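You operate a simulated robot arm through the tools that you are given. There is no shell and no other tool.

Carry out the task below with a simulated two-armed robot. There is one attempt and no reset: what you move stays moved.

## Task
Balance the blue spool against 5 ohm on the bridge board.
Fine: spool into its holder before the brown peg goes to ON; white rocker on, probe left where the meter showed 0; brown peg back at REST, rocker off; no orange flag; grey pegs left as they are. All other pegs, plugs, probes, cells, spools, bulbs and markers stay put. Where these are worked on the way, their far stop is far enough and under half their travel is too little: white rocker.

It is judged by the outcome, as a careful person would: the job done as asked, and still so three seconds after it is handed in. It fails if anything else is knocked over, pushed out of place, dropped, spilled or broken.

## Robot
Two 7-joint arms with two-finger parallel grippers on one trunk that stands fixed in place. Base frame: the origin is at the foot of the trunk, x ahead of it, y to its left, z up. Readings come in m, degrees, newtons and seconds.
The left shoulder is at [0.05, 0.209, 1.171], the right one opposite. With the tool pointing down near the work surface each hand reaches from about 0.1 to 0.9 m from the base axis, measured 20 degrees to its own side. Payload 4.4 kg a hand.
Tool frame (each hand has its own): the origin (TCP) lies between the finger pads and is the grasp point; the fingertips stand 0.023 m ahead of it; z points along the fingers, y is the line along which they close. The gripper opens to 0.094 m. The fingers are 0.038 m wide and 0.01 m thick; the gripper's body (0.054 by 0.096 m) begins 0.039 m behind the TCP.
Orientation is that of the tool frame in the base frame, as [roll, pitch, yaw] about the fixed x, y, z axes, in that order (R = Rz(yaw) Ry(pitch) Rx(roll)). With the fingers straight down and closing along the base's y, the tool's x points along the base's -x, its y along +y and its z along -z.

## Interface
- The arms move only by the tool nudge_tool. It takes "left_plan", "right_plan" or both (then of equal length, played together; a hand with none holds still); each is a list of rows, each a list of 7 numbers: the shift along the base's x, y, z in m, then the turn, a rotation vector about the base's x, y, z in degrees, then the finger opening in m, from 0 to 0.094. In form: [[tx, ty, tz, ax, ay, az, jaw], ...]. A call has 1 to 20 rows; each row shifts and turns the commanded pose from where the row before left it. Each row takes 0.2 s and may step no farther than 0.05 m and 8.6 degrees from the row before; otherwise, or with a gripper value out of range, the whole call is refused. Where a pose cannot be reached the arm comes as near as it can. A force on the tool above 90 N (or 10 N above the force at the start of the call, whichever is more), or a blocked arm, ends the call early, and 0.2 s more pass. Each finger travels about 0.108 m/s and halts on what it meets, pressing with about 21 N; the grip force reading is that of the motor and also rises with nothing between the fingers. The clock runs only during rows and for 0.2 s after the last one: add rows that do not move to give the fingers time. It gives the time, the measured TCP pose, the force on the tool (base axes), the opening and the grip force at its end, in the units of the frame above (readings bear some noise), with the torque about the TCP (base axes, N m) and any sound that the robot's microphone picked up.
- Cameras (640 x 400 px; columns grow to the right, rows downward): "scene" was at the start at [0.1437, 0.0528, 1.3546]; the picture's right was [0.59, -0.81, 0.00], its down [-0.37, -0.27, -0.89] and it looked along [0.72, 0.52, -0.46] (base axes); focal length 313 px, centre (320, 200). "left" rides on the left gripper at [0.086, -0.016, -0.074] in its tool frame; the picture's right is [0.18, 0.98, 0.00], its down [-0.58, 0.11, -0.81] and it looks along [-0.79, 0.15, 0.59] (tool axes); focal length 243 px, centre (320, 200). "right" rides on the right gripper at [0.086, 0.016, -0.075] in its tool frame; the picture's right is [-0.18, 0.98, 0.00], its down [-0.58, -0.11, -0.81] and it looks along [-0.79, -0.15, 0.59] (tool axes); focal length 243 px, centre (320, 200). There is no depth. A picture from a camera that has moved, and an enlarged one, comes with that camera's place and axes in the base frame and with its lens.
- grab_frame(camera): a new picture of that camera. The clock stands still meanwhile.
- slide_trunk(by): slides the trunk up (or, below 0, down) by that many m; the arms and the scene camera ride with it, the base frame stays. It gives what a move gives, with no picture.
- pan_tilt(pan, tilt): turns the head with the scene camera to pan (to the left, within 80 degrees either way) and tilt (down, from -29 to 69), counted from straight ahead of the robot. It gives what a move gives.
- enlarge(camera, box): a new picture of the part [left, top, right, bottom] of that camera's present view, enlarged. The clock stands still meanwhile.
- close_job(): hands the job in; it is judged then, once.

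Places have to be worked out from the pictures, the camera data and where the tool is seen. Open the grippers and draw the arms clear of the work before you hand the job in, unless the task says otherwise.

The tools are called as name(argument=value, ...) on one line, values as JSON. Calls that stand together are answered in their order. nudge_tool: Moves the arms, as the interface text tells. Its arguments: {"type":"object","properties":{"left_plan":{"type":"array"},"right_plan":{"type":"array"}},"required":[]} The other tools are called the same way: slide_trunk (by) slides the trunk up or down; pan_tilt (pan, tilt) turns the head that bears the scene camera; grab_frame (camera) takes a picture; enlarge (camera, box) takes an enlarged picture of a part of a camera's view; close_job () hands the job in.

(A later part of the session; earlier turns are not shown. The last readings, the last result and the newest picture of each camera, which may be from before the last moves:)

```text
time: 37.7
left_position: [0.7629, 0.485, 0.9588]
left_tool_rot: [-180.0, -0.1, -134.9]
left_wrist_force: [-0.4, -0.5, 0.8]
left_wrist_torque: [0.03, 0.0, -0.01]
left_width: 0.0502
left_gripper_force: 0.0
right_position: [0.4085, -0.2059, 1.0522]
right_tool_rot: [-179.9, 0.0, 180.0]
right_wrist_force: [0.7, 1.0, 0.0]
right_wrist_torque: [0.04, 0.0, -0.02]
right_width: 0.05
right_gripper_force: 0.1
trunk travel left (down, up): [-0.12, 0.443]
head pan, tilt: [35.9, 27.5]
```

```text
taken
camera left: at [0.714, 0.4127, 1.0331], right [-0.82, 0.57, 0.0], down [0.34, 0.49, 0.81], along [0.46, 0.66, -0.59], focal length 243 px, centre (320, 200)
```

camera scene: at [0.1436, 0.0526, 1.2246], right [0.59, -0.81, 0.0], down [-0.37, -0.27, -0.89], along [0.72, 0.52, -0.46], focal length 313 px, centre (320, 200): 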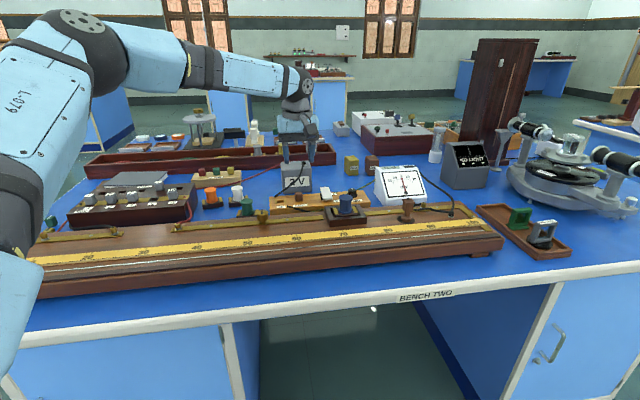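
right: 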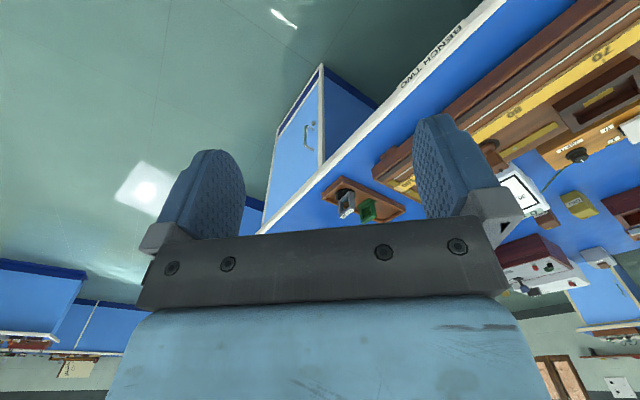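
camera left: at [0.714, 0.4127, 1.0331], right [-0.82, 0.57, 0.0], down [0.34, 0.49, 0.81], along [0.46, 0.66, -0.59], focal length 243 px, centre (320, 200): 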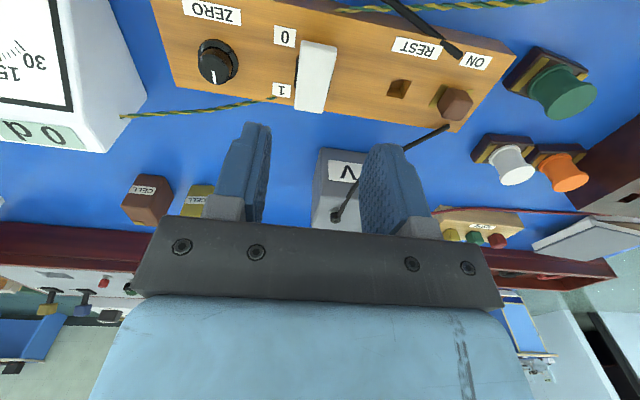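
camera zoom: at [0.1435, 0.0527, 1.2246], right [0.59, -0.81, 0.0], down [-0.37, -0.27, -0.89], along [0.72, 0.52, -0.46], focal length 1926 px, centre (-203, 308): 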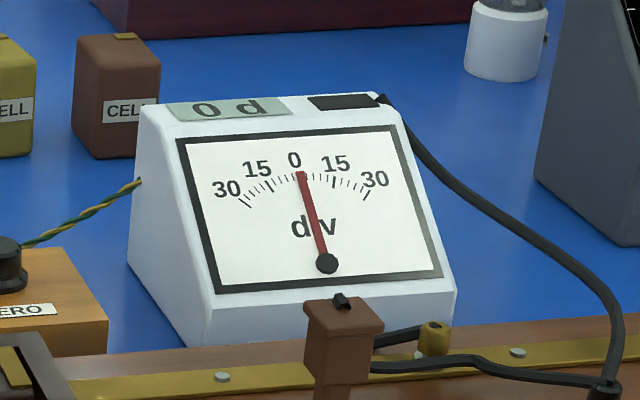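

The rocker is on and latched, and the meter still reads 0 d with the probe off the wire. Next I'll move the left hand to where it can look at the probe, which stands near (0.766, 0.259).

nudge_tool(left_plan=[[-0.0069, -0.0393, 0.006, 0, 0, 0, 0.06], [-0.0069, -0.0393, 0.006, 0, 0, 0, 0.06], [-0.0069, -0.0393, 0.006, 0, 0, 0, 0.06], [-0.0069, -0.0393, 0.006, 0, 0, 0, 0.06], [-0.0069, -0.0393, 0.006, 0, 0, 0, 0.06], [-0.0069, -0.0393, 0, 0, 0, 0, 0.06], [-0.0069, -0.0393, 0, 0, 0, 0, 0.06], [0, 0, 0, 0, 0, 0, 0.06]])

grab_frame(camera="left")

grab_frame(camera="scene")

```text
time: 39.5
left_position: [0.6823, 0.2343, 0.9916]
left_tool_rot: [-179.9, 0.0, -135.0]
left_wrist_force: [-0.4, 0.2, -0.2]
left_wrist_torque: [-0.01, 0.03, 0.01]
left_width: 0.0598
left_gripper_force: 0.1
left hand out of reach, approached as far as the arm can: row 5, 6, 7
right_position: [0.4086, -0.2063, 1.0514]
right_tool_rot: [-179.9, 0.0, 179.9]
right_wrist_force: [0.5, -0.3, 0.1]
right_wrist_torque: [0.02, 0.02, 0.01]
right_width: 0.0498
right_gripper_force: 0.0
trunk travel left (down, up): [-0.12, 0.443]
head pan, tilt: [35.9, 27.5]
```

```text
taken
camera left: at [0.6339, 0.1624, 1.0658], right [-0.83, 0.56, 0.0], down [0.33, 0.49, 0.81], along [0.46, 0.66, -0.59], focal length 243 px, centre (320, 200)
```

left: 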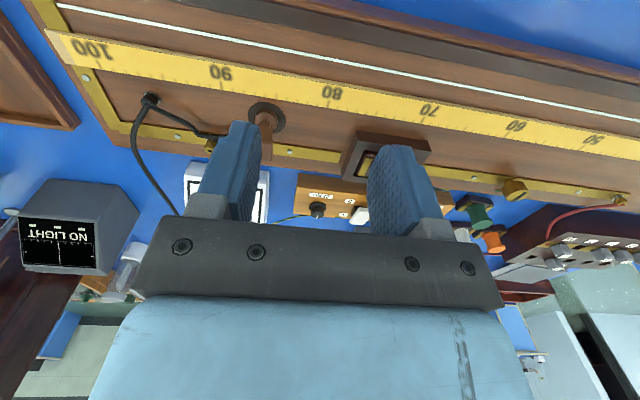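

```text
taken
camera scene: at [0.1438, 0.0529, 1.2245], right [0.59, -0.81, 0.0], down [-0.37, -0.27, -0.89], along [0.72, 0.52, -0.46], focal length 313 px, centre (320, 200)
```

scene: 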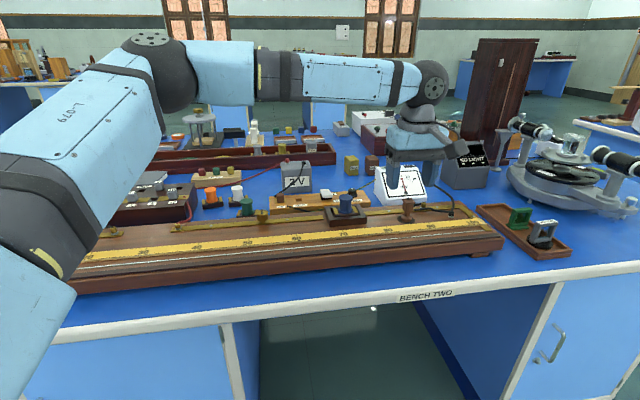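

With the 45° yaw the wrist is at its limit here. I'll turn the hand −90°, so the jaws close front to back on the probe and stay clear of its lead, which leaves on the right side.

nudge_tool(left_plan=[[0, 0, 0, 0, 0, -8.2, 0.06], [0, 0, 0, 0, 0, -8.2, 0.06], [0, 0, 0, 0, 0, -8.2, 0.06], [0, 0, 0, 0, 0, -8.2, 0.06], [0, 0, 0, 0, 0, -8.2, 0.06], [0, 0, 0, 0, 0, -8.2, 0.06], [0, 0, 0, 0, 0, -8.2, 0.06], [0, 0, 0, 0, 0, -8.2, 0.06], [0, 0, 0, 0, 0, -8.2, 0.06], [0, 0, 0, 0, 0, -8.2, 0.06], [0, 0, 0, 0, 0, -8.0, 0.06], [0, 0, 0, 0, 0, 0, 0.06]])

grab_frame(camera="left")

grab_frame(camera="scene")

```text
time: 42.1
left_position: [0.6834, 0.2344, 0.9918]
left_tool_rot: [180.0, 0.0, 134.9]
left_wrist_force: [-0.5, -0.3, 0.8]
left_wrist_torque: [0.02, -0.01, -0.03]
left_width: 0.0597
left_gripper_force: 0.1
right_position: [0.4084, -0.2045, 1.0534]
right_tool_rot: [-179.9, 0.0, -180.0]
right_wrist_force: [-0.5, 0.1, -0.8]
right_wrist_torque: [0.03, 0.0, 0.01]
right_width: 0.0497
right_gripper_force: 0.0
trunk travel left (down, up): [-0.12, 0.443]
head pan, tilt: [35.9, 27.5]
```

```text
taken
camera left: at [0.6109, 0.2849, 1.0653], right [0.57, 0.82, 0.0], down [0.49, -0.33, 0.81], along [0.66, -0.46, -0.59], focal length 243 px, centre (320, 200)
```

left: 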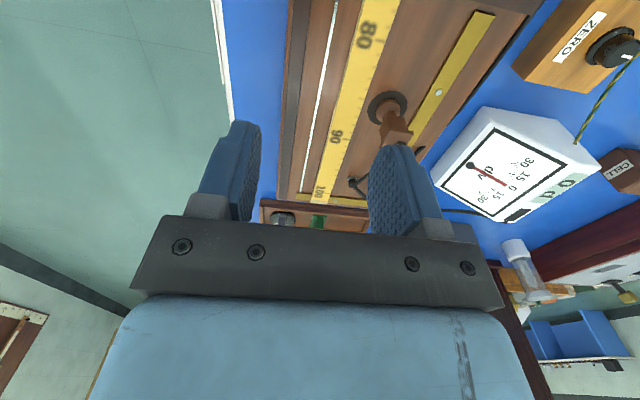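

```text
taken
camera scene: at [0.1437, 0.0528, 1.2246], right [0.59, -0.81, 0.0], down [-0.37, -0.27, -0.89], along [0.72, 0.52, -0.46], focal length 313 px, centre (320, 200)
```

scene: 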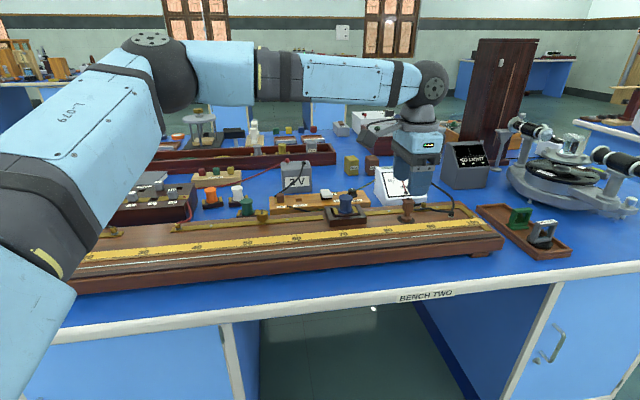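

The turn went through. I'll move over the probe, still high, and measure it.

nudge_tool(left_plan=[[0.035, 0.013, 0, 0, 0, 0, 0.06], [0.035, 0.013, 0, 0, 0, 0, 0.06], [0, 0, 0, 0, 0, 0, 0.06]])

grab_frame(camera="left")

enlarge(camera="scene", box=[365, 150, 465, 235])

```text
time: 42.9
left_position: [0.7199, 0.2841, 0.9917]
left_tool_rot: [180.0, 0.1, 135.0]
left_wrist_force: [-0.2, 0.1, 0.0]
left_wrist_torque: [0.03, 0.03, -0.02]
left_width: 0.0603
left_gripper_force: 0.0
left hand out of reach, approached as far as the arm can: row 1, 2
right_position: [0.4077, -0.2054, 1.0521]
right_tool_rot: [180.0, 0.0, -180.0]
right_wrist_force: [-0.8, -0.4, -0.8]
right_wrist_torque: [0.0, -0.01, -0.02]
right_width: 0.0499
right_gripper_force: 0.0
trunk travel left (down, up): [-0.12, 0.443]
head pan, tilt: [35.9, 27.5]
```

```text
taken
camera left: at [0.6482, 0.3337, 1.0667], right [0.56, 0.83, 0.0], down [0.49, -0.33, 0.81], along [0.67, -0.46, -0.59], focal length 243 px, centre (320, 200)
```

left: 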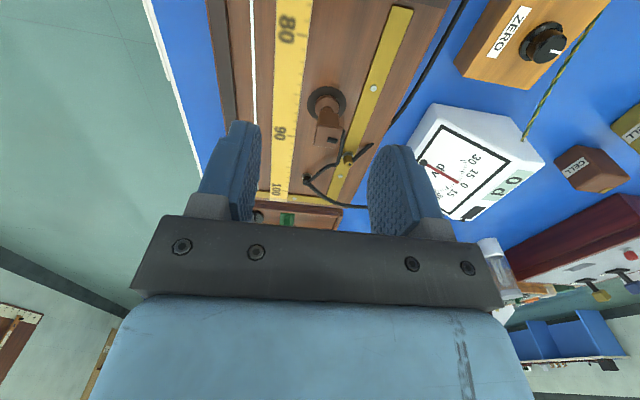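

```text
4.71 times, centred on (415, 192) of scene
camera zoom: at [0.1437, 0.0527, 1.2246], right [0.59, -0.81, 0.0], down [-0.37, -0.27, -0.89], along [0.72, 0.52, -0.46], focal length 1473 px, centre (-127, 235)
```

zoom: 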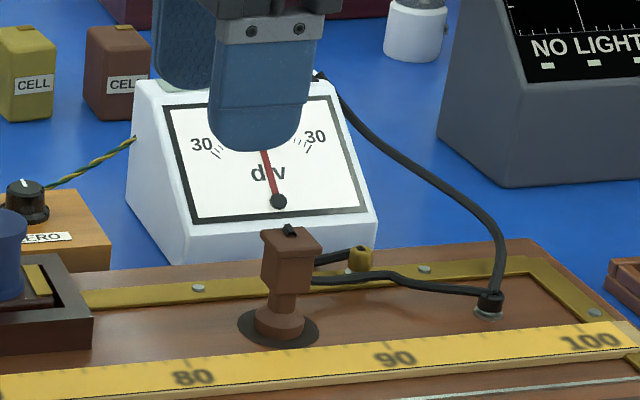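

The arm's reach ends 5 cm short of the probe at this height. I'll raise both hands, lower the trunk another 10 cm, and tilt the fingers toward the 100 end, about the jaw axis so the pads stay flat on the probe's faces.

nudge_tool(left_plan=[[-0.01, 0.005, 0.04, 0, 0, 0, 0.06], [0, 0, 0.04, 0, 0, 0, 0.06], [0, 0, 0, 0, 0, 0, 0.06]], right_plan=[[0, -0.01, 0.05, 0, 0, 0, 0.05], [0, -0.01, 0.04, 0, 0, 0, 0.05], [0, 0, 0, 0, 0, 0, 0.05]])

slide_trunk(by=-0.1)

```text
refused: row 1 steps farther than a row can; nothing moved
```

```text
time: 44.2
left_position: [0.7194, 0.2823, 0.8924]
left_tool_rot: [180.0, 0.1, 135.0]
left_wrist_force: [-0.5, 0.3, 0.4]
left_wrist_torque: [-0.05, -0.01, 0.0]
left_width: 0.0599
left_gripper_force: 0.0
right_position: [0.4087, -0.206, 0.9523]
right_tool_rot: [180.0, 0.0, -179.9]
right_wrist_force: [0.3, 0.1, -0.3]
right_wrist_torque: [0.0, 0.02, -0.04]
right_width: 0.0497
right_gripper_force: 0.0
trunk travel left (down, up): [-0.02, 0.543]
head pan, tilt: [35.9, 27.5]
```

The raise was refused because one step was too long, but the trunk still slid. I shouldn't have sent those two together. The hand is now at z 0.892 with no contact force. I'll check the surroundings before moving on.

grab_frame(camera="scene")

grab_frame(camera="left")

enlarge(camera="scene", box=[300, 110, 480, 220])

```text
taken
camera scene: at [0.1434, 0.0528, 1.1247], right [0.59, -0.81, 0.0], down [-0.37, -0.27, -0.89], along [0.72, 0.52, -0.46], focal length 313 px, centre (320, 200)
```

scene: 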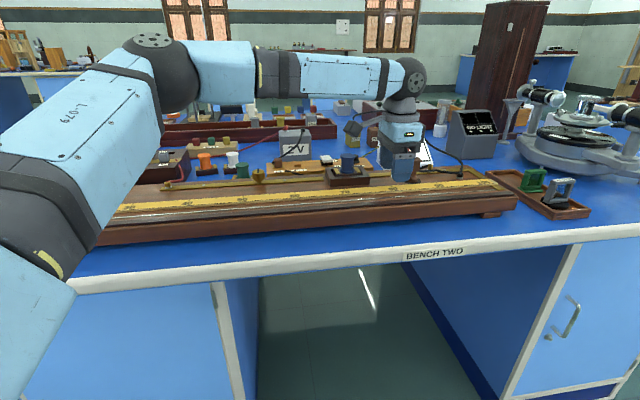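

```text
taken
camera left: at [0.6479, 0.3334, 0.967], right [0.56, 0.83, 0.0], down [0.49, -0.33, 0.81], along [0.67, -0.46, -0.59], focal length 243 px, centre (320, 200)
```

left: 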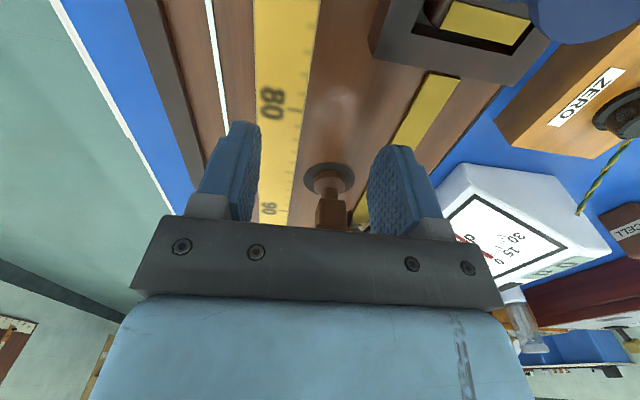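

```text
3.56 times, centred on (390, 165) of scene
camera zoom: at [0.1434, 0.0528, 1.1247], right [0.59, -0.81, 0.0], down [-0.37, -0.27, -0.89], along [0.72, 0.52, -0.46], focal length 1113 px, centre (71, 324)
```

zoom: 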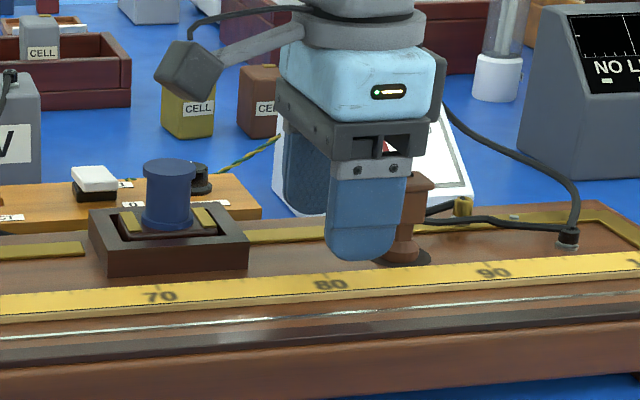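

Nothing was touched. The hand straddles the line of the probe, 5 cm short of it. I'll tilt it 22° in place so the fingertips lean toward the probe.

nudge_tool(left_plan=[[0, 0, 0.002, -5.2, -5.2, 0, 0.06], [0, 0, 0.002, -5.2, -5.2, 0, 0.06], [0, 0, 0.002, -5.2, -5.2, 0, 0.06], [0, 0, 0, 0, 0, 0, 0.06]])

grab_frame(camera="left")

enlarge(camera="scene", box=[300, 110, 480, 220])

```text
time: 45.2
left_position: [0.7198, 0.2829, 0.8985]
left_tool_rot: [-180.0, 22.1, 135.0]
left_wrist_force: [0.0, 0.7, -0.2]
left_wrist_torque: [-0.01, -0.02, 0.02]
left_width: 0.0601
left_gripper_force: 0.1
right_position: [0.4087, -0.2059, 0.9521]
right_tool_rot: [-179.9, -0.1, 179.9]
right_wrist_force: [0.7, -0.2, -0.4]
right_wrist_torque: [-0.01, 0.04, -0.02]
right_width: 0.0501
right_gripper_force: 0.1
trunk travel left (down, up): [-0.02, 0.543]
head pan, tilt: [35.9, 27.5]
```

```text
taken
camera left: at [0.6326, 0.3486, 0.9346], right [0.57, 0.82, -0.07], down [0.24, -0.09, 0.97], along [0.78, -0.57, -0.25], focal length 243 px, centre (320, 200)
```

left: 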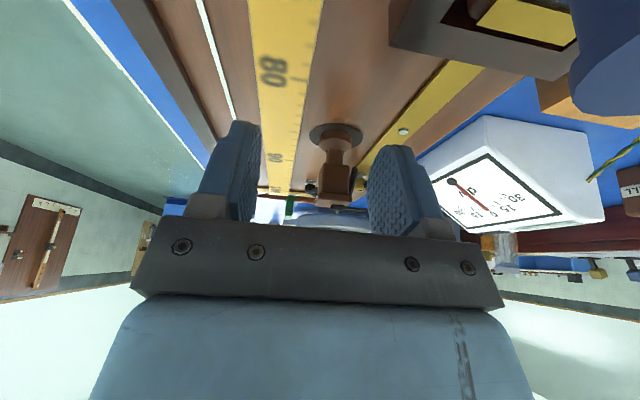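

```text
3.56 times, centred on (390, 165) of scene
camera zoom: at [0.1437, 0.0529, 1.1246], right [0.59, -0.81, 0.0], down [-0.37, -0.27, -0.89], along [0.72, 0.52, -0.46], focal length 1113 px, centre (71, 324)
```

zoom: 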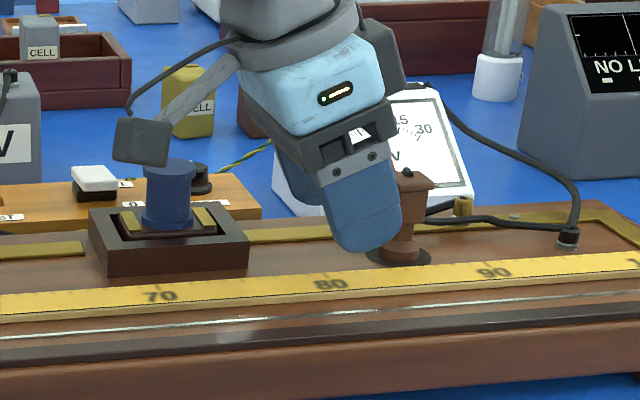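

I'll enlarge the wrist view to locate the probe's base and head relative to the fingers.

enlarge(camera="left", box=[250, 90, 420, 220])

enlarge(camera="scene", box=[385, 140, 445, 190])

```text
3.08 times, centred on (335, 155) of left
camera zoom: at [0.6326, 0.3486, 0.9346], right [0.57, 0.82, -0.07], down [0.24, -0.09, 0.97], along [0.78, -0.57, -0.25], focal length 746 px, centre (274, 338)
```

zoom: 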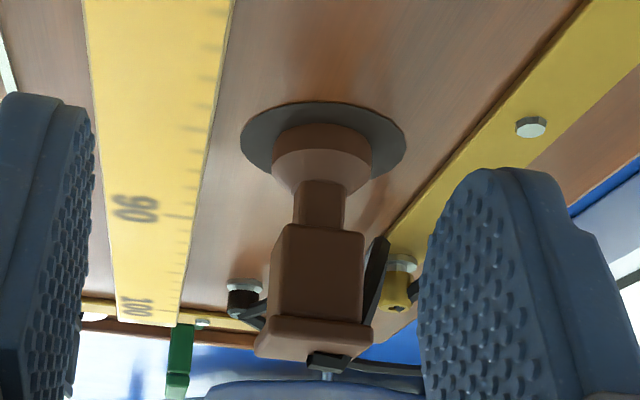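

```text
8.00 times, centred on (415, 165) of scene
camera zoom: at [0.1437, 0.0529, 1.1246], right [0.59, -0.81, 0.0], down [-0.37, -0.27, -0.89], along [0.72, 0.52, -0.46], focal length 2504 px, centre (-440, 480)
```

zoom: 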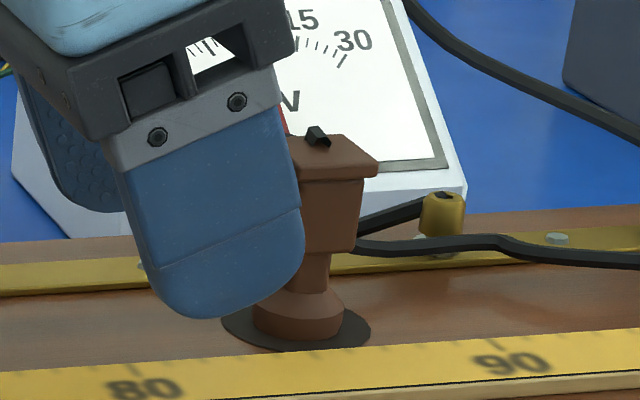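

The fingertips are rounded, and the probe is at about d≈0.355 along the board and n≈0.7245 across it. A wire runs close behind it, so I'll narrow the jaws to 47 mm, centre them on the probe, and advance along the board in small steps.

nudge_tool(left_plan=[[0.0055, 0.0055, 0, 0, 0, 0, 0.047], [0.0055, 0.0055, 0, 0, 0, 0, 0.047], [0.009, -0.009, 0, 0, 0, 0, 0.047], [0, 0, 0, 0, 0, 0, 0.047]])

enlarge(camera="left", box=[230, 90, 420, 220])

enlarge(camera="scene", box=[375, 130, 455, 190])

```text
time: 46.2
left_position: [0.7413, 0.2858, 0.8986]
left_tool_rot: [180.0, 22.1, 135.0]
left_wrist_force: [-0.2, 0.3, -0.5]
left_wrist_torque: [0.0, -0.02, -0.03]
left_width: 0.0469
left_gripper_force: 0.0
right_position: [0.4094, -0.205, 0.953]
right_tool_rot: [180.0, 0.0, -180.0]
right_wrist_force: [0.5, -0.7, -0.9]
right_wrist_torque: [-0.01, 0.02, 0.01]
right_width: 0.05
right_gripper_force: 0.1
trunk travel left (down, up): [-0.02, 0.543]
head pan, tilt: [35.9, 27.5]
```

```text
3.08 times, centred on (325, 155) of left
camera zoom: at [0.6532, 0.3508, 0.9347], right [0.57, 0.82, -0.07], down [0.24, -0.09, 0.97], along [0.78, -0.57, -0.25], focal length 746 px, centre (305, 338)
```

zoom: 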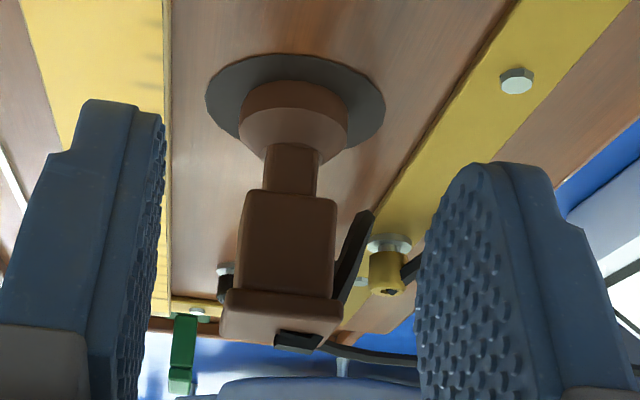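

```text
6.67 times, centred on (415, 160) of scene
camera zoom: at [0.1438, 0.0527, 1.1246], right [0.59, -0.81, 0.0], down [-0.37, -0.27, -0.89], along [0.72, 0.52, -0.46], focal length 2086 px, centre (-313, 467)
```

zoom: 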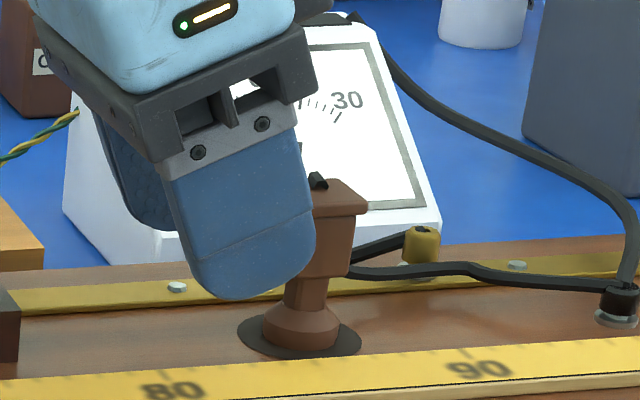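

The hand is at d 0.322 and the probe is centred between the fingers. I'll advance about 2.4 cm more along the board.

nudge_tool(left_plan=[[0.006, -0.006, 0, 0, 0, 0, 0.047], [0.006, -0.006, -0.002, 0, 0, 0, 0.047], [0.005, -0.005, -0.002, 0, 0, 0, 0.047], [0, 0, 0, 0, 0, 0, 0.047]])

enlarge(camera="left", box=[230, 90, 420, 220])

enlarge(camera="scene", box=[375, 130, 455, 190])

```text
time: 47.2
left_position: [0.7577, 0.269, 0.8931]
left_tool_rot: [180.0, 22.1, 134.9]
left_wrist_force: [0.0, -0.4, -0.3]
left_wrist_torque: [-0.01, 0.0, 0.01]
left_width: 0.0469
left_gripper_force: 0.1
right_position: [0.4088, -0.206, 0.9524]
right_tool_rot: [180.0, -0.1, -180.0]
right_wrist_force: [0.1, 0.9, 0.8]
right_wrist_torque: [-0.02, 0.02, 0.02]
right_width: 0.05
right_gripper_force: 0.0
trunk travel left (down, up): [-0.02, 0.543]
head pan, tilt: [35.9, 27.5]
```

```text
3.08 times, centred on (325, 155) of left
camera zoom: at [0.6698, 0.3334, 0.9304], right [0.57, 0.82, -0.07], down [0.24, -0.09, 0.97], along [0.78, -0.57, -0.25], focal length 746 px, centre (305, 338)
```

zoom: 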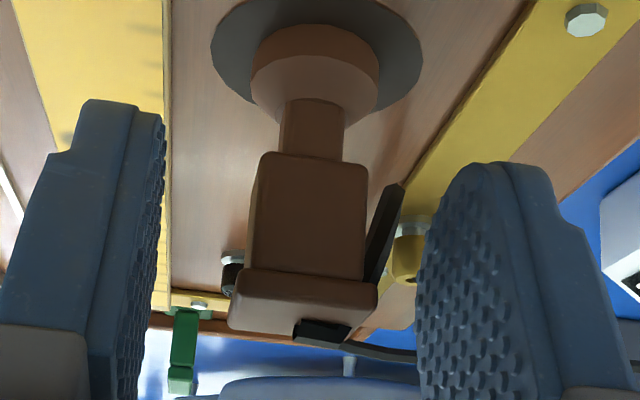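

```text
6.67 times, centred on (415, 160) of scene
camera zoom: at [0.1437, 0.0528, 1.1246], right [0.59, -0.81, 0.0], down [-0.37, -0.27, -0.89], along [0.72, 0.52, -0.46], focal length 2086 px, centre (-313, 467)
```

zoom: 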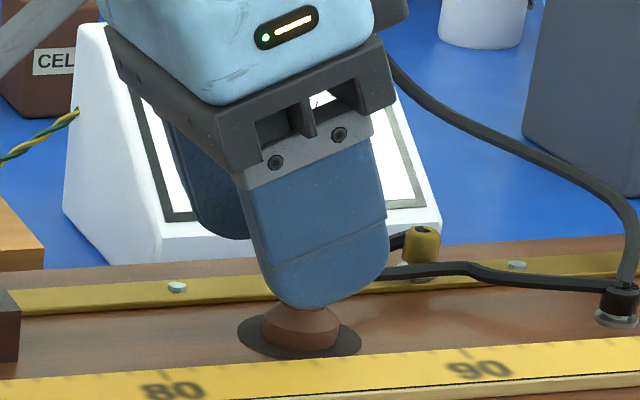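

The fingers flank the probe's head, with no contact. I'll back off 4 mm so the pads avoid the lead at its rear corner, and then close on the head.

nudge_tool(left_plan=[[-0.003, 0.003, 0, 0, 0, 0, 0.047], [0, 0, 0, 0, 0, 0, 0.036], [0, 0, 0, 0, 0, 0, 0.026], [0, 0, 0, 0, 0, 0, 0.015], [0, 0, 0, 0, 0, 0, 0.015]])

enlarge(camera="left", box=[230, 90, 420, 220])

enlarge(camera="scene", box=[375, 130, 455, 190])

```text
time: 48.4
left_position: [0.7534, 0.2707, 0.8946]
left_tool_rot: [180.0, 22.2, 135.0]
left_wrist_force: [-0.8, 0.8, 0.2]
left_wrist_torque: [-0.02, 0.04, -0.01]
left_width: 0.0187
left_gripper_force: 20.9
right_position: [0.4091, -0.2056, 0.9525]
right_tool_rot: [-179.9, 0.0, -180.0]
right_wrist_force: [-0.1, 0.0, 0.3]
right_wrist_torque: [0.0, -0.01, 0.04]
right_width: 0.05
right_gripper_force: 0.0
trunk travel left (down, up): [-0.02, 0.543]
head pan, tilt: [35.9, 27.5]
```

```text
3.08 times, centred on (325, 155) of left
camera zoom: at [0.6667, 0.3365, 0.931], right [0.57, 0.82, -0.07], down [0.24, -0.09, 0.97], along [0.78, -0.57, -0.25], focal length 746 px, centre (305, 338)
```

zoom: 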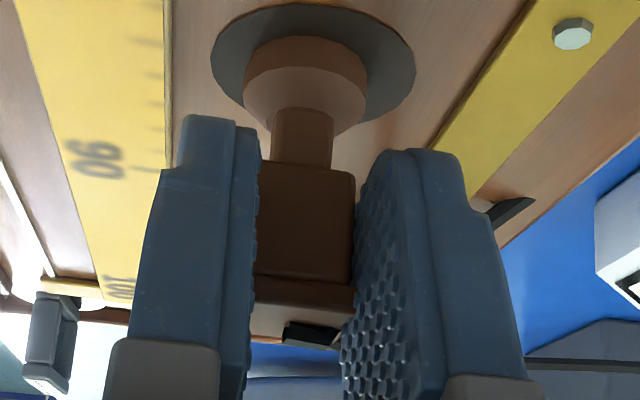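

```text
6.67 times, centred on (415, 160) of scene
camera zoom: at [0.1437, 0.0528, 1.1246], right [0.59, -0.81, 0.0], down [-0.37, -0.27, -0.89], along [0.72, 0.52, -0.46], focal length 2086 px, centre (-313, 467)
```

zoom: 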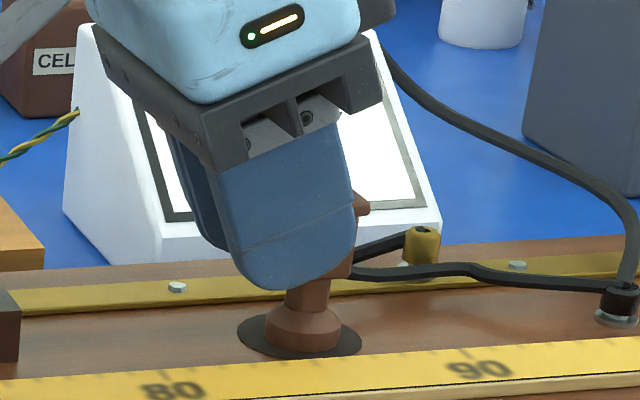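

The probe is gripped; the jaws stopped at 18.7 mm with 21 N. I'll lift it 3 cm and check that it comes up cleanly.

nudge_tool(left_plan=[[0, 0, 0.004, 0, 0, 0, 0.01], [0, 0, 0.008, 0, 0, 0, 0.01], [0, 0, 0.01, 0, 0, 0, 0.01], [0, 0, 0.01, 0, 0, 0, 0.01], [0, 0, 0, 0, 0, 0, 0.01]])

grab_frame(camera="left")

enlarge(camera="scene", box=[355, 110, 475, 200])

```text
time: 49.6
left_position: [0.7544, 0.2716, 0.925]
left_tool_rot: [179.9, 22.1, 135.0]
left_wrist_force: [-0.6, 0.6, -1.7]
left_wrist_torque: [0.0, -0.01, -0.03]
left_width: 0.0186
left_gripper_force: 21.2
right_position: [0.4092, -0.2055, 0.953]
right_tool_rot: [-180.0, 0.0, 179.9]
right_wrist_force: [0.1, 1.5, 0.4]
right_wrist_torque: [0.01, 0.02, 0.0]
right_width: 0.0498
right_gripper_force: 0.0
trunk travel left (down, up): [-0.02, 0.543]
head pan, tilt: [35.9, 27.5]
```

```text
taken
camera left: at [0.6672, 0.3366, 0.9621], right [0.57, 0.82, -0.07], down [0.24, -0.09, 0.97], along [0.78, -0.57, -0.25], focal length 243 px, centre (320, 200)
```

left: 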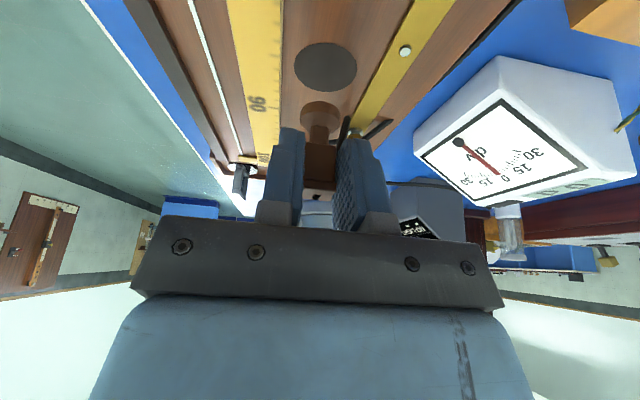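

```text
4.44 times, centred on (415, 155) of scene
camera zoom: at [0.1438, 0.0529, 1.1245], right [0.59, -0.81, 0.0], down [-0.37, -0.27, -0.89], along [0.72, 0.52, -0.46], focal length 1391 px, centre (-102, 400)
```

zoom: 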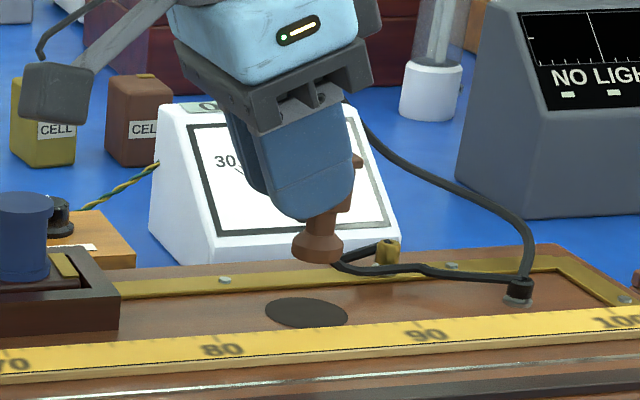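

The probe is up and its lead follows. The wire is at n≈0.655. I'll carry the probe forward over the wire's line, staying 3 cm up, and then along to the middle of the wire.

nudge_tool(left_plan=[[-0.025, -0.025, 0, 0, 0, 0, 0.01], [-0.025, -0.025, 0, 0, 0, 0, 0.01], [-0.0313, 0.0313, 0, 0, 0, 0, 0.01], [-0.0313, 0.0313, 0, 0, 0, 0, 0.01], [-0.0313, 0.0313, 0, 0, 0, 0, 0.01], [-0.0313, 0.0313, 0, 0, 0, 0, 0.01], [-0.0313, 0.0313, 0, 0, 0, 0, 0.01], [-0.0313, 0.0313, 0, 0, 0, 0, 0.01], [-0.0313, 0.0313, 0, 0, 0, 0, 0.01], [-0.0313, 0.0313, 0, 0, 0, 0, 0.01], [0, 0, 0, 0, 0, 0, 0.01]])

grab_frame(camera="left")

grab_frame(camera="scene")

```text
time: 52.0
left_position: [0.4528, 0.4703, 0.9253]
left_tool_rot: [-179.9, 22.2, 134.9]
left_wrist_force: [0.1, 0.8, -1.6]
left_wrist_torque: [0.0, 0.01, -0.01]
left_width: 0.0187
left_gripper_force: 20.7
right_position: [0.409, -0.206, 0.9514]
right_tool_rot: [180.0, 0.0, 180.0]
right_wrist_force: [0.0, 0.0, -0.1]
right_wrist_torque: [0.02, -0.03, 0.0]
right_width: 0.0501
right_gripper_force: 0.2
trunk travel left (down, up): [-0.02, 0.543]
head pan, tilt: [35.9, 27.5]
```

```text
taken
camera left: at [0.3656, 0.5361, 0.9621], right [0.57, 0.82, -0.07], down [0.24, -0.09, 0.97], along [0.78, -0.57, -0.25], focal length 243 px, centre (320, 200)
```

left: 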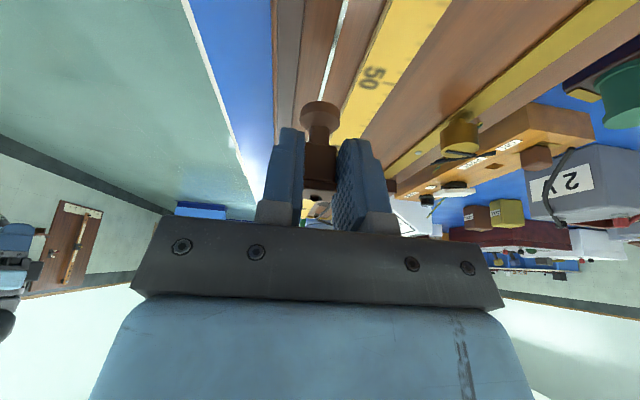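

```text
taken
camera scene: at [0.1436, 0.0525, 1.1246], right [0.59, -0.81, 0.0], down [-0.37, -0.27, -0.89], along [0.72, 0.52, -0.46], focal length 313 px, centre (320, 200)
```

scene: 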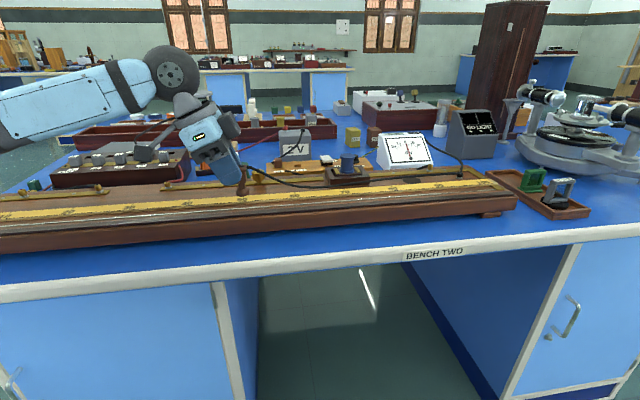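

The probe is held above the wire near 50 cm. I'll check its alignment across the wire before touching, and look at the meter.

enlarge(camera="left", box=[240, 0, 440, 150])

enlarge(camera="scene", box=[200, 130, 290, 215])

enlarge(camera="scene", box=[370, 120, 440, 180])

```text
2.67 times, centred on (340, 75) of left
camera zoom: at [0.3656, 0.5361, 0.9621], right [0.57, 0.82, -0.07], down [0.24, -0.09, 0.97], along [0.78, -0.57, -0.25], focal length 647 px, centre (267, 533)
```

zoom: 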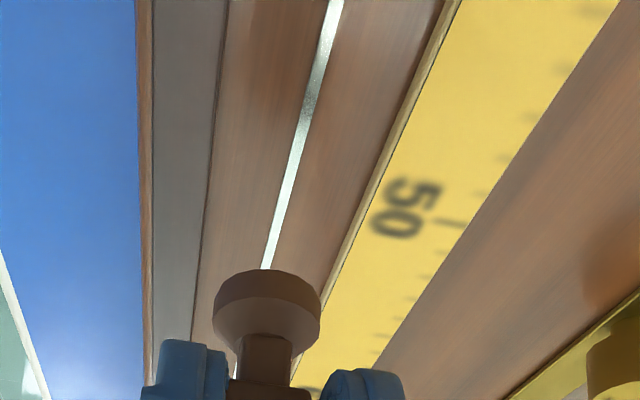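

```text
4.71 times, centred on (245, 172) of scene
camera zoom: at [0.1436, 0.0525, 1.1246], right [0.59, -0.81, 0.0], down [-0.37, -0.27, -0.89], along [0.72, 0.52, -0.46], focal length 1473 px, centre (673, 329)
```

zoom: 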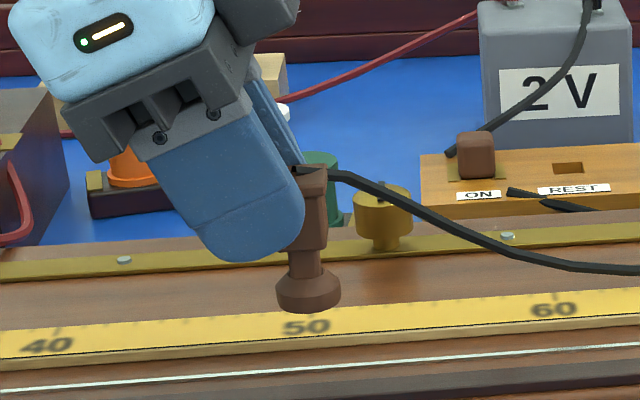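

```text
6.67 times, centred on (405, 150) of scene
camera zoom: at [0.1436, 0.0525, 1.1246], right [0.59, -0.81, 0.0], down [-0.37, -0.27, -0.89], along [0.72, 0.52, -0.46], focal length 2086 px, centre (-247, 533)
```

zoom: 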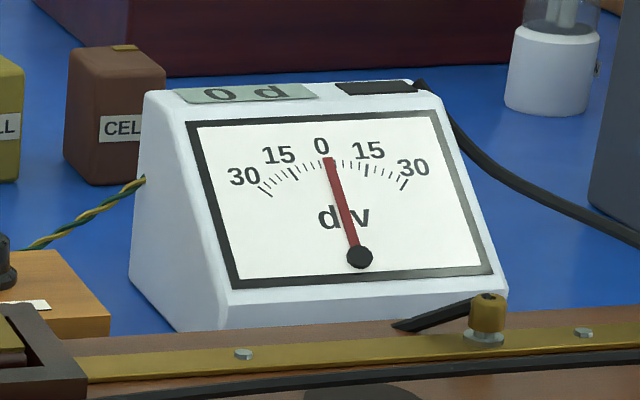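

The probe axis needs about +2.5 mm across to sit on the wire. I'll apply that and lower it to just above the wire.

nudge_tool(left_plan=[[0.0018, 0.0018, -0.008, 0, 0, 0, 0.01], [0, 0, -0.008, 0, 0, 0, 0.01], [0, 0, -0.006, 0, 0, 0, 0.01], [0, 0, 0, 0, 0, 0, 0.01]])

enlarge(camera="left", box=[240, 20, 440, 170])

enlarge(camera="scene", box=[210, 150, 280, 215])

```text
time: 53.0
left_position: [0.4554, 0.4732, 0.9037]
left_tool_rot: [-179.9, 22.2, 135.0]
left_wrist_force: [0.1, 1.0, -0.8]
left_wrist_torque: [-0.02, -0.01, -0.01]
left_width: 0.0186
left_gripper_force: 21.3
right_position: [0.4099, -0.2057, 0.952]
right_tool_rot: [-180.0, 0.1, -180.0]
right_wrist_force: [0.3, 0.6, -0.1]
right_wrist_torque: [0.02, 0.0, 0.01]
right_width: 0.05
right_gripper_force: 0.1
trunk travel left (down, up): [-0.02, 0.543]
head pan, tilt: [35.9, 27.5]
```

```text
2.67 times, centred on (340, 95) of left
camera zoom: at [0.3683, 0.5385, 0.9402], right [0.57, 0.82, -0.07], down [0.24, -0.09, 0.97], along [0.78, -0.57, -0.25], focal length 647 px, centre (267, 480)
```

zoom: 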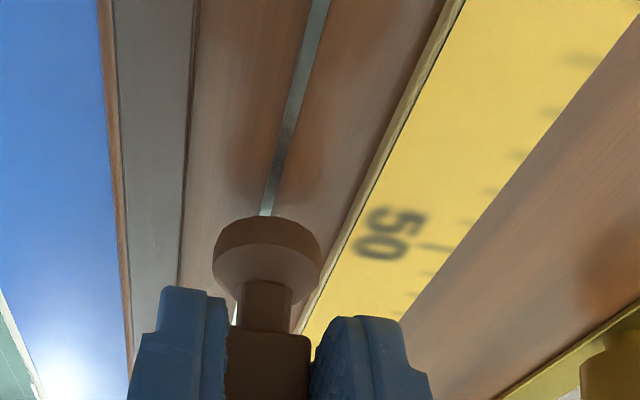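

```text
6.15 times, centred on (245, 182) of scene
camera zoom: at [0.1438, 0.0528, 1.1246], right [0.59, -0.81, 0.0], down [-0.37, -0.27, -0.89], along [0.72, 0.52, -0.46], focal length 1926 px, centre (782, 308)
```

zoom: 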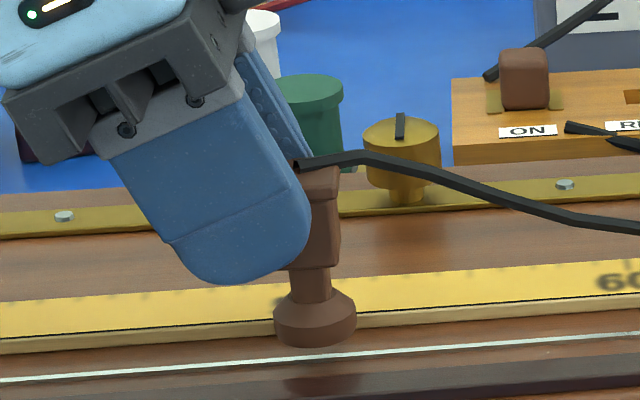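

The probe base is about 6–7 mm above the wire and lined up. I'll lower it gently until there is light contact and then read the meter straight away.

nudge_tool(left_plan=[[-0.0007, -0.0007, -0.004, 0, 0, 0, 0.01], [0, 0, -0.002, 0, 0, 0, 0.01], [0, 0, -0.001, 0, 0, 0, 0.01]])

enlarge(camera="scene", box=[370, 120, 440, 180])

enlarge(camera="scene", box=[210, 150, 280, 215])

```text
time: 53.8
left_position: [0.4553, 0.4729, 0.8974]
left_tool_rot: [179.9, 22.2, 135.0]
left_wrist_force: [-0.5, -0.6, -1.3]
left_wrist_torque: [0.01, 0.01, -0.03]
left_width: 0.0186
left_gripper_force: 21.2
right_position: [0.4089, -0.2054, 0.9521]
right_tool_rot: [180.0, 0.0, -180.0]
right_wrist_force: [0.3, 0.5, 0.8]
right_wrist_torque: [-0.03, 0.0, -0.01]
right_width: 0.0499
right_gripper_force: 0.0
trunk travel left (down, up): [-0.02, 0.543]
head pan, tilt: [35.9, 27.5]
```

```text
6.67 times, centred on (405, 150) of scene
camera zoom: at [0.1438, 0.0529, 1.1246], right [0.59, -0.81, 0.0], down [-0.37, -0.27, -0.89], along [0.72, 0.52, -0.46], focal length 2086 px, centre (-247, 533)
```

zoom: 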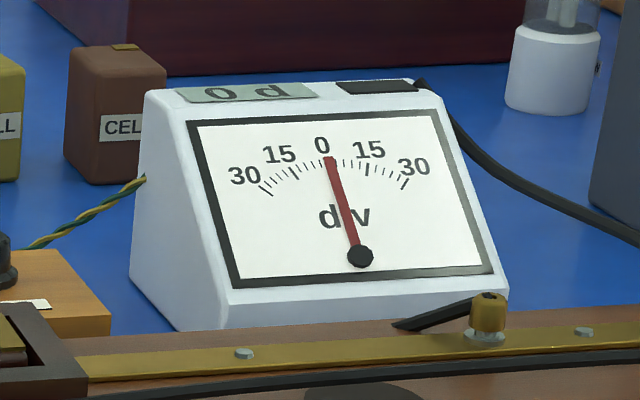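

```text
6.15 times, centred on (245, 182) of scene
camera zoom: at [0.1438, 0.0529, 1.1246], right [0.59, -0.81, 0.0], down [-0.37, -0.27, -0.89], along [0.72, 0.52, -0.46], focal length 1926 px, centre (782, 308)
```

zoom: 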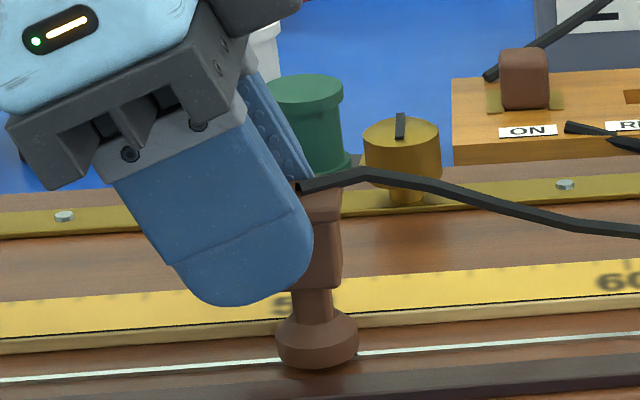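

The meter still reads 0 and no force shows, so the probe isn't touching yet. I'll lower it 1.5 mm more.

nudge_tool(left_plan=[[0, 0, -0.001, 0, 0, 0, 0.01], [0, 0, -0.0005, 0, 0, 0, 0.01]])

enlarge(camera="scene", box=[370, 120, 440, 180])

```text
time: 54.4
left_position: [0.4551, 0.4724, 0.8951]
left_tool_rot: [179.9, 22.2, 135.0]
left_wrist_force: [0.1, 0.1, -1.5]
left_wrist_torque: [0.02, 0.06, -0.01]
left_width: 0.0186
left_gripper_force: 21.2
right_position: [0.4084, -0.2062, 0.952]
right_tool_rot: [179.9, 0.0, 180.0]
right_wrist_force: [-0.9, 0.4, -0.1]
right_wrist_torque: [-0.02, -0.01, 0.0]
right_width: 0.0501
right_gripper_force: 0.0
trunk travel left (down, up): [-0.02, 0.543]
head pan, tilt: [35.9, 27.5]
```

```text
6.67 times, centred on (405, 150) of scene
camera zoom: at [0.1438, 0.0529, 1.1246], right [0.59, -0.81, 0.0], down [-0.37, -0.27, -0.89], along [0.72, 0.52, -0.46], focal length 2086 px, centre (-247, 533)
```

zoom: 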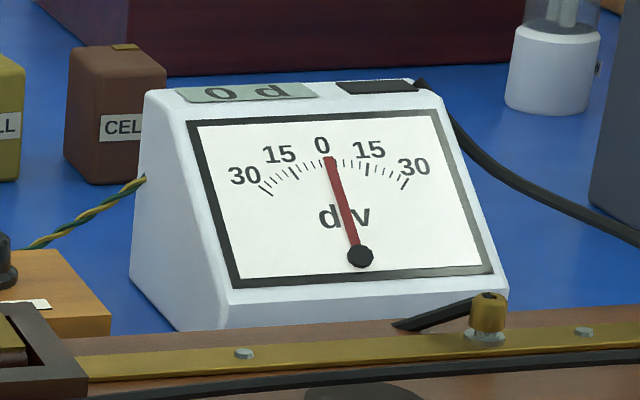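

There is still no contact and the reading is 0. I'll go down another 1.5 mm.

nudge_tool(left_plan=[[0, 0, -0.001, 0, 0, 0, 0.01], [0, 0, -0.0005, 0, 0, 0, 0.01]])

enlarge(camera="scene", box=[370, 120, 440, 180])

enlarge(camera="scene", box=[220, 165, 270, 210])

```text
time: 55.0
left_position: [0.4546, 0.4718, 0.8931]
left_tool_rot: [-180.0, 22.2, 135.0]
left_wrist_force: [0.5, -0.1, -0.5]
left_wrist_torque: [0.01, 0.03, 0.02]
left_width: 0.0187
left_gripper_force: 21.0
right_position: [0.409, -0.2058, 0.9528]
right_tool_rot: [-180.0, -0.1, -179.9]
right_wrist_force: [1.5, 0.9, -0.2]
right_wrist_torque: [0.01, -0.01, 0.01]
right_width: 0.0502
right_gripper_force: 0.0
trunk travel left (down, up): [-0.02, 0.543]
head pan, tilt: [35.9, 27.5]
```

```text
6.67 times, centred on (405, 150) of scene
camera zoom: at [0.1438, 0.0529, 1.1246], right [0.59, -0.81, 0.0], down [-0.37, -0.27, -0.89], along [0.72, 0.52, -0.46], focal length 2086 px, centre (-247, 533)
```

zoom: 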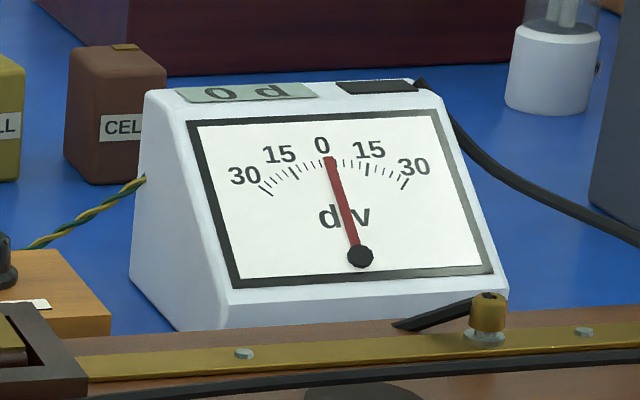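

```text
8.89 times, centred on (245, 188) of scene
camera zoom: at [0.1438, 0.0529, 1.1246], right [0.59, -0.81, 0.0], down [-0.37, -0.27, -0.89], along [0.72, 0.52, -0.46], focal length 2782 px, centre (987, 311)
```

zoom: 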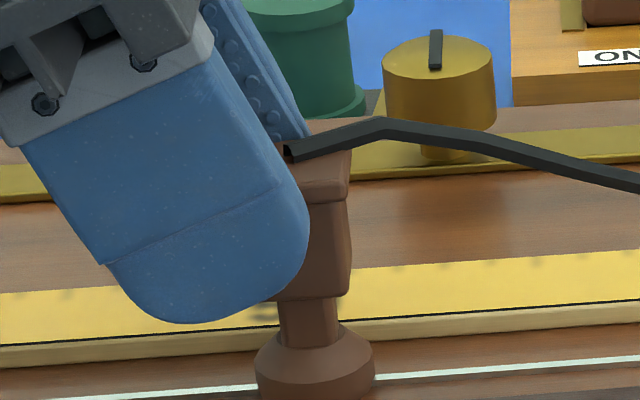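

No contact yet. I'll keep lowering in 1 mm steps and watch the force and the meter.

nudge_tool(left_plan=[[0, 0, -0.001, 0, 0, 0, 0.01], [0, 0, -0.001, 0, 0, 0, 0.01]])

enlarge(camera="scene", box=[370, 120, 440, 180])

enlarge(camera="scene", box=[220, 175, 270, 215])

enlarge(camera="left", box=[240, 30, 440, 180])

```text
time: 55.6
left_position: [0.4537, 0.4716, 0.8949]
left_tool_rot: [179.8, 22.1, 135.0]
left_wrist_force: [1.1, 3.4, 12.0]
left_wrist_torque: [0.03, -0.19, 0.06]
left_width: 0.0186
left_gripper_force: 20.7
right_position: [0.4086, -0.2066, 0.9527]
right_tool_rot: [179.9, 0.1, -180.0]
right_wrist_force: [-0.8, 0.1, 0.1]
right_wrist_torque: [0.01, -0.02, -0.01]
right_width: 0.0498
right_gripper_force: 0.1
trunk travel left (down, up): [-0.02, 0.543]
head pan, tilt: [35.9, 27.5]
```

```text
6.67 times, centred on (405, 150) of scene
camera zoom: at [0.1431, 0.0524, 1.1249], right [0.59, -0.81, 0.0], down [-0.37, -0.27, -0.89], along [0.72, 0.52, -0.46], focal length 2086 px, centre (-247, 533)
```

zoom: 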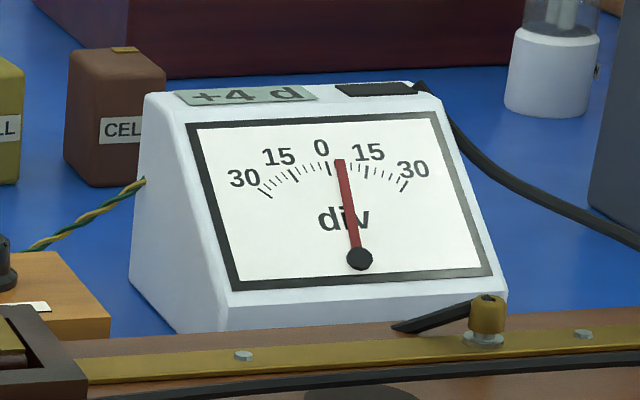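

```text
10.00 times, centred on (245, 195) of scene
camera zoom: at [0.1431, 0.0524, 1.1249], right [0.59, -0.81, 0.0], down [-0.37, -0.27, -0.89], along [0.72, 0.52, -0.46], focal length 3130 px, centre (1070, 250)
```

zoom: 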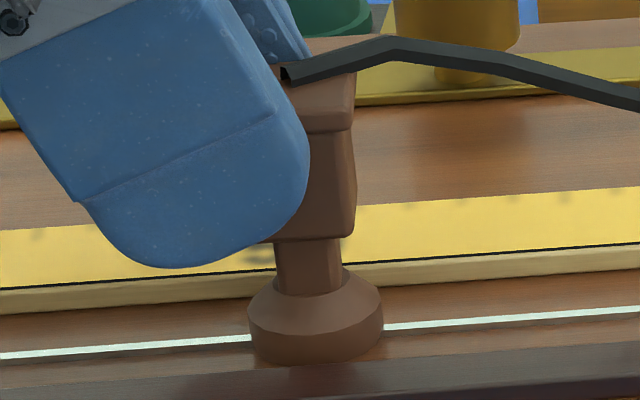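

```text
2.67 times, centred on (340, 105) of left
camera zoom: at [0.3671, 0.5382, 0.9303], right [0.57, 0.82, -0.07], down [0.24, -0.09, 0.97], along [0.78, -0.57, -0.25], focal length 647 px, centre (267, 453)
```

zoom: 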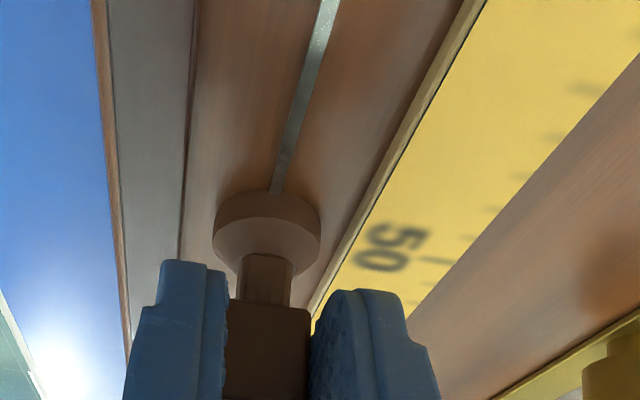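

The probe is touching with 12 N, and the meter shows +4 d with the flag window still black. I'll ease the pressure slightly and read it again after it settles.

nudge_tool(left_plan=[[0, 0, 0.001, 0, 0, 0, 0.01]])

enlarge(camera="scene", box=[370, 120, 440, 180])

```text
time: 56.0
left_position: [0.4538, 0.4718, 0.8941]
left_tool_rot: [179.9, 22.1, 135.1]
left_wrist_force: [2.7, 3.3, 10.3]
left_wrist_torque: [-0.01, -0.19, 0.08]
left_width: 0.0186
left_gripper_force: 21.1
right_position: [0.4083, -0.2047, 0.9534]
right_tool_rot: [-180.0, 0.0, -179.9]
right_wrist_force: [0.0, 0.2, 0.8]
right_wrist_torque: [0.05, -0.04, 0.0]
right_width: 0.0501
right_gripper_force: 0.0
trunk travel left (down, up): [-0.02, 0.543]
head pan, tilt: [35.9, 27.5]
```

```text
6.67 times, centred on (405, 150) of scene
camera zoom: at [0.1432, 0.0524, 1.1247], right [0.59, -0.81, 0.0], down [-0.37, -0.27, -0.89], along [0.72, 0.52, -0.46], focal length 2086 px, centre (-247, 533)
```

zoom: 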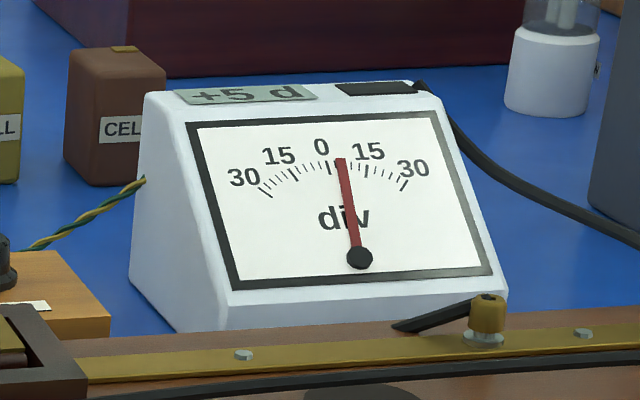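

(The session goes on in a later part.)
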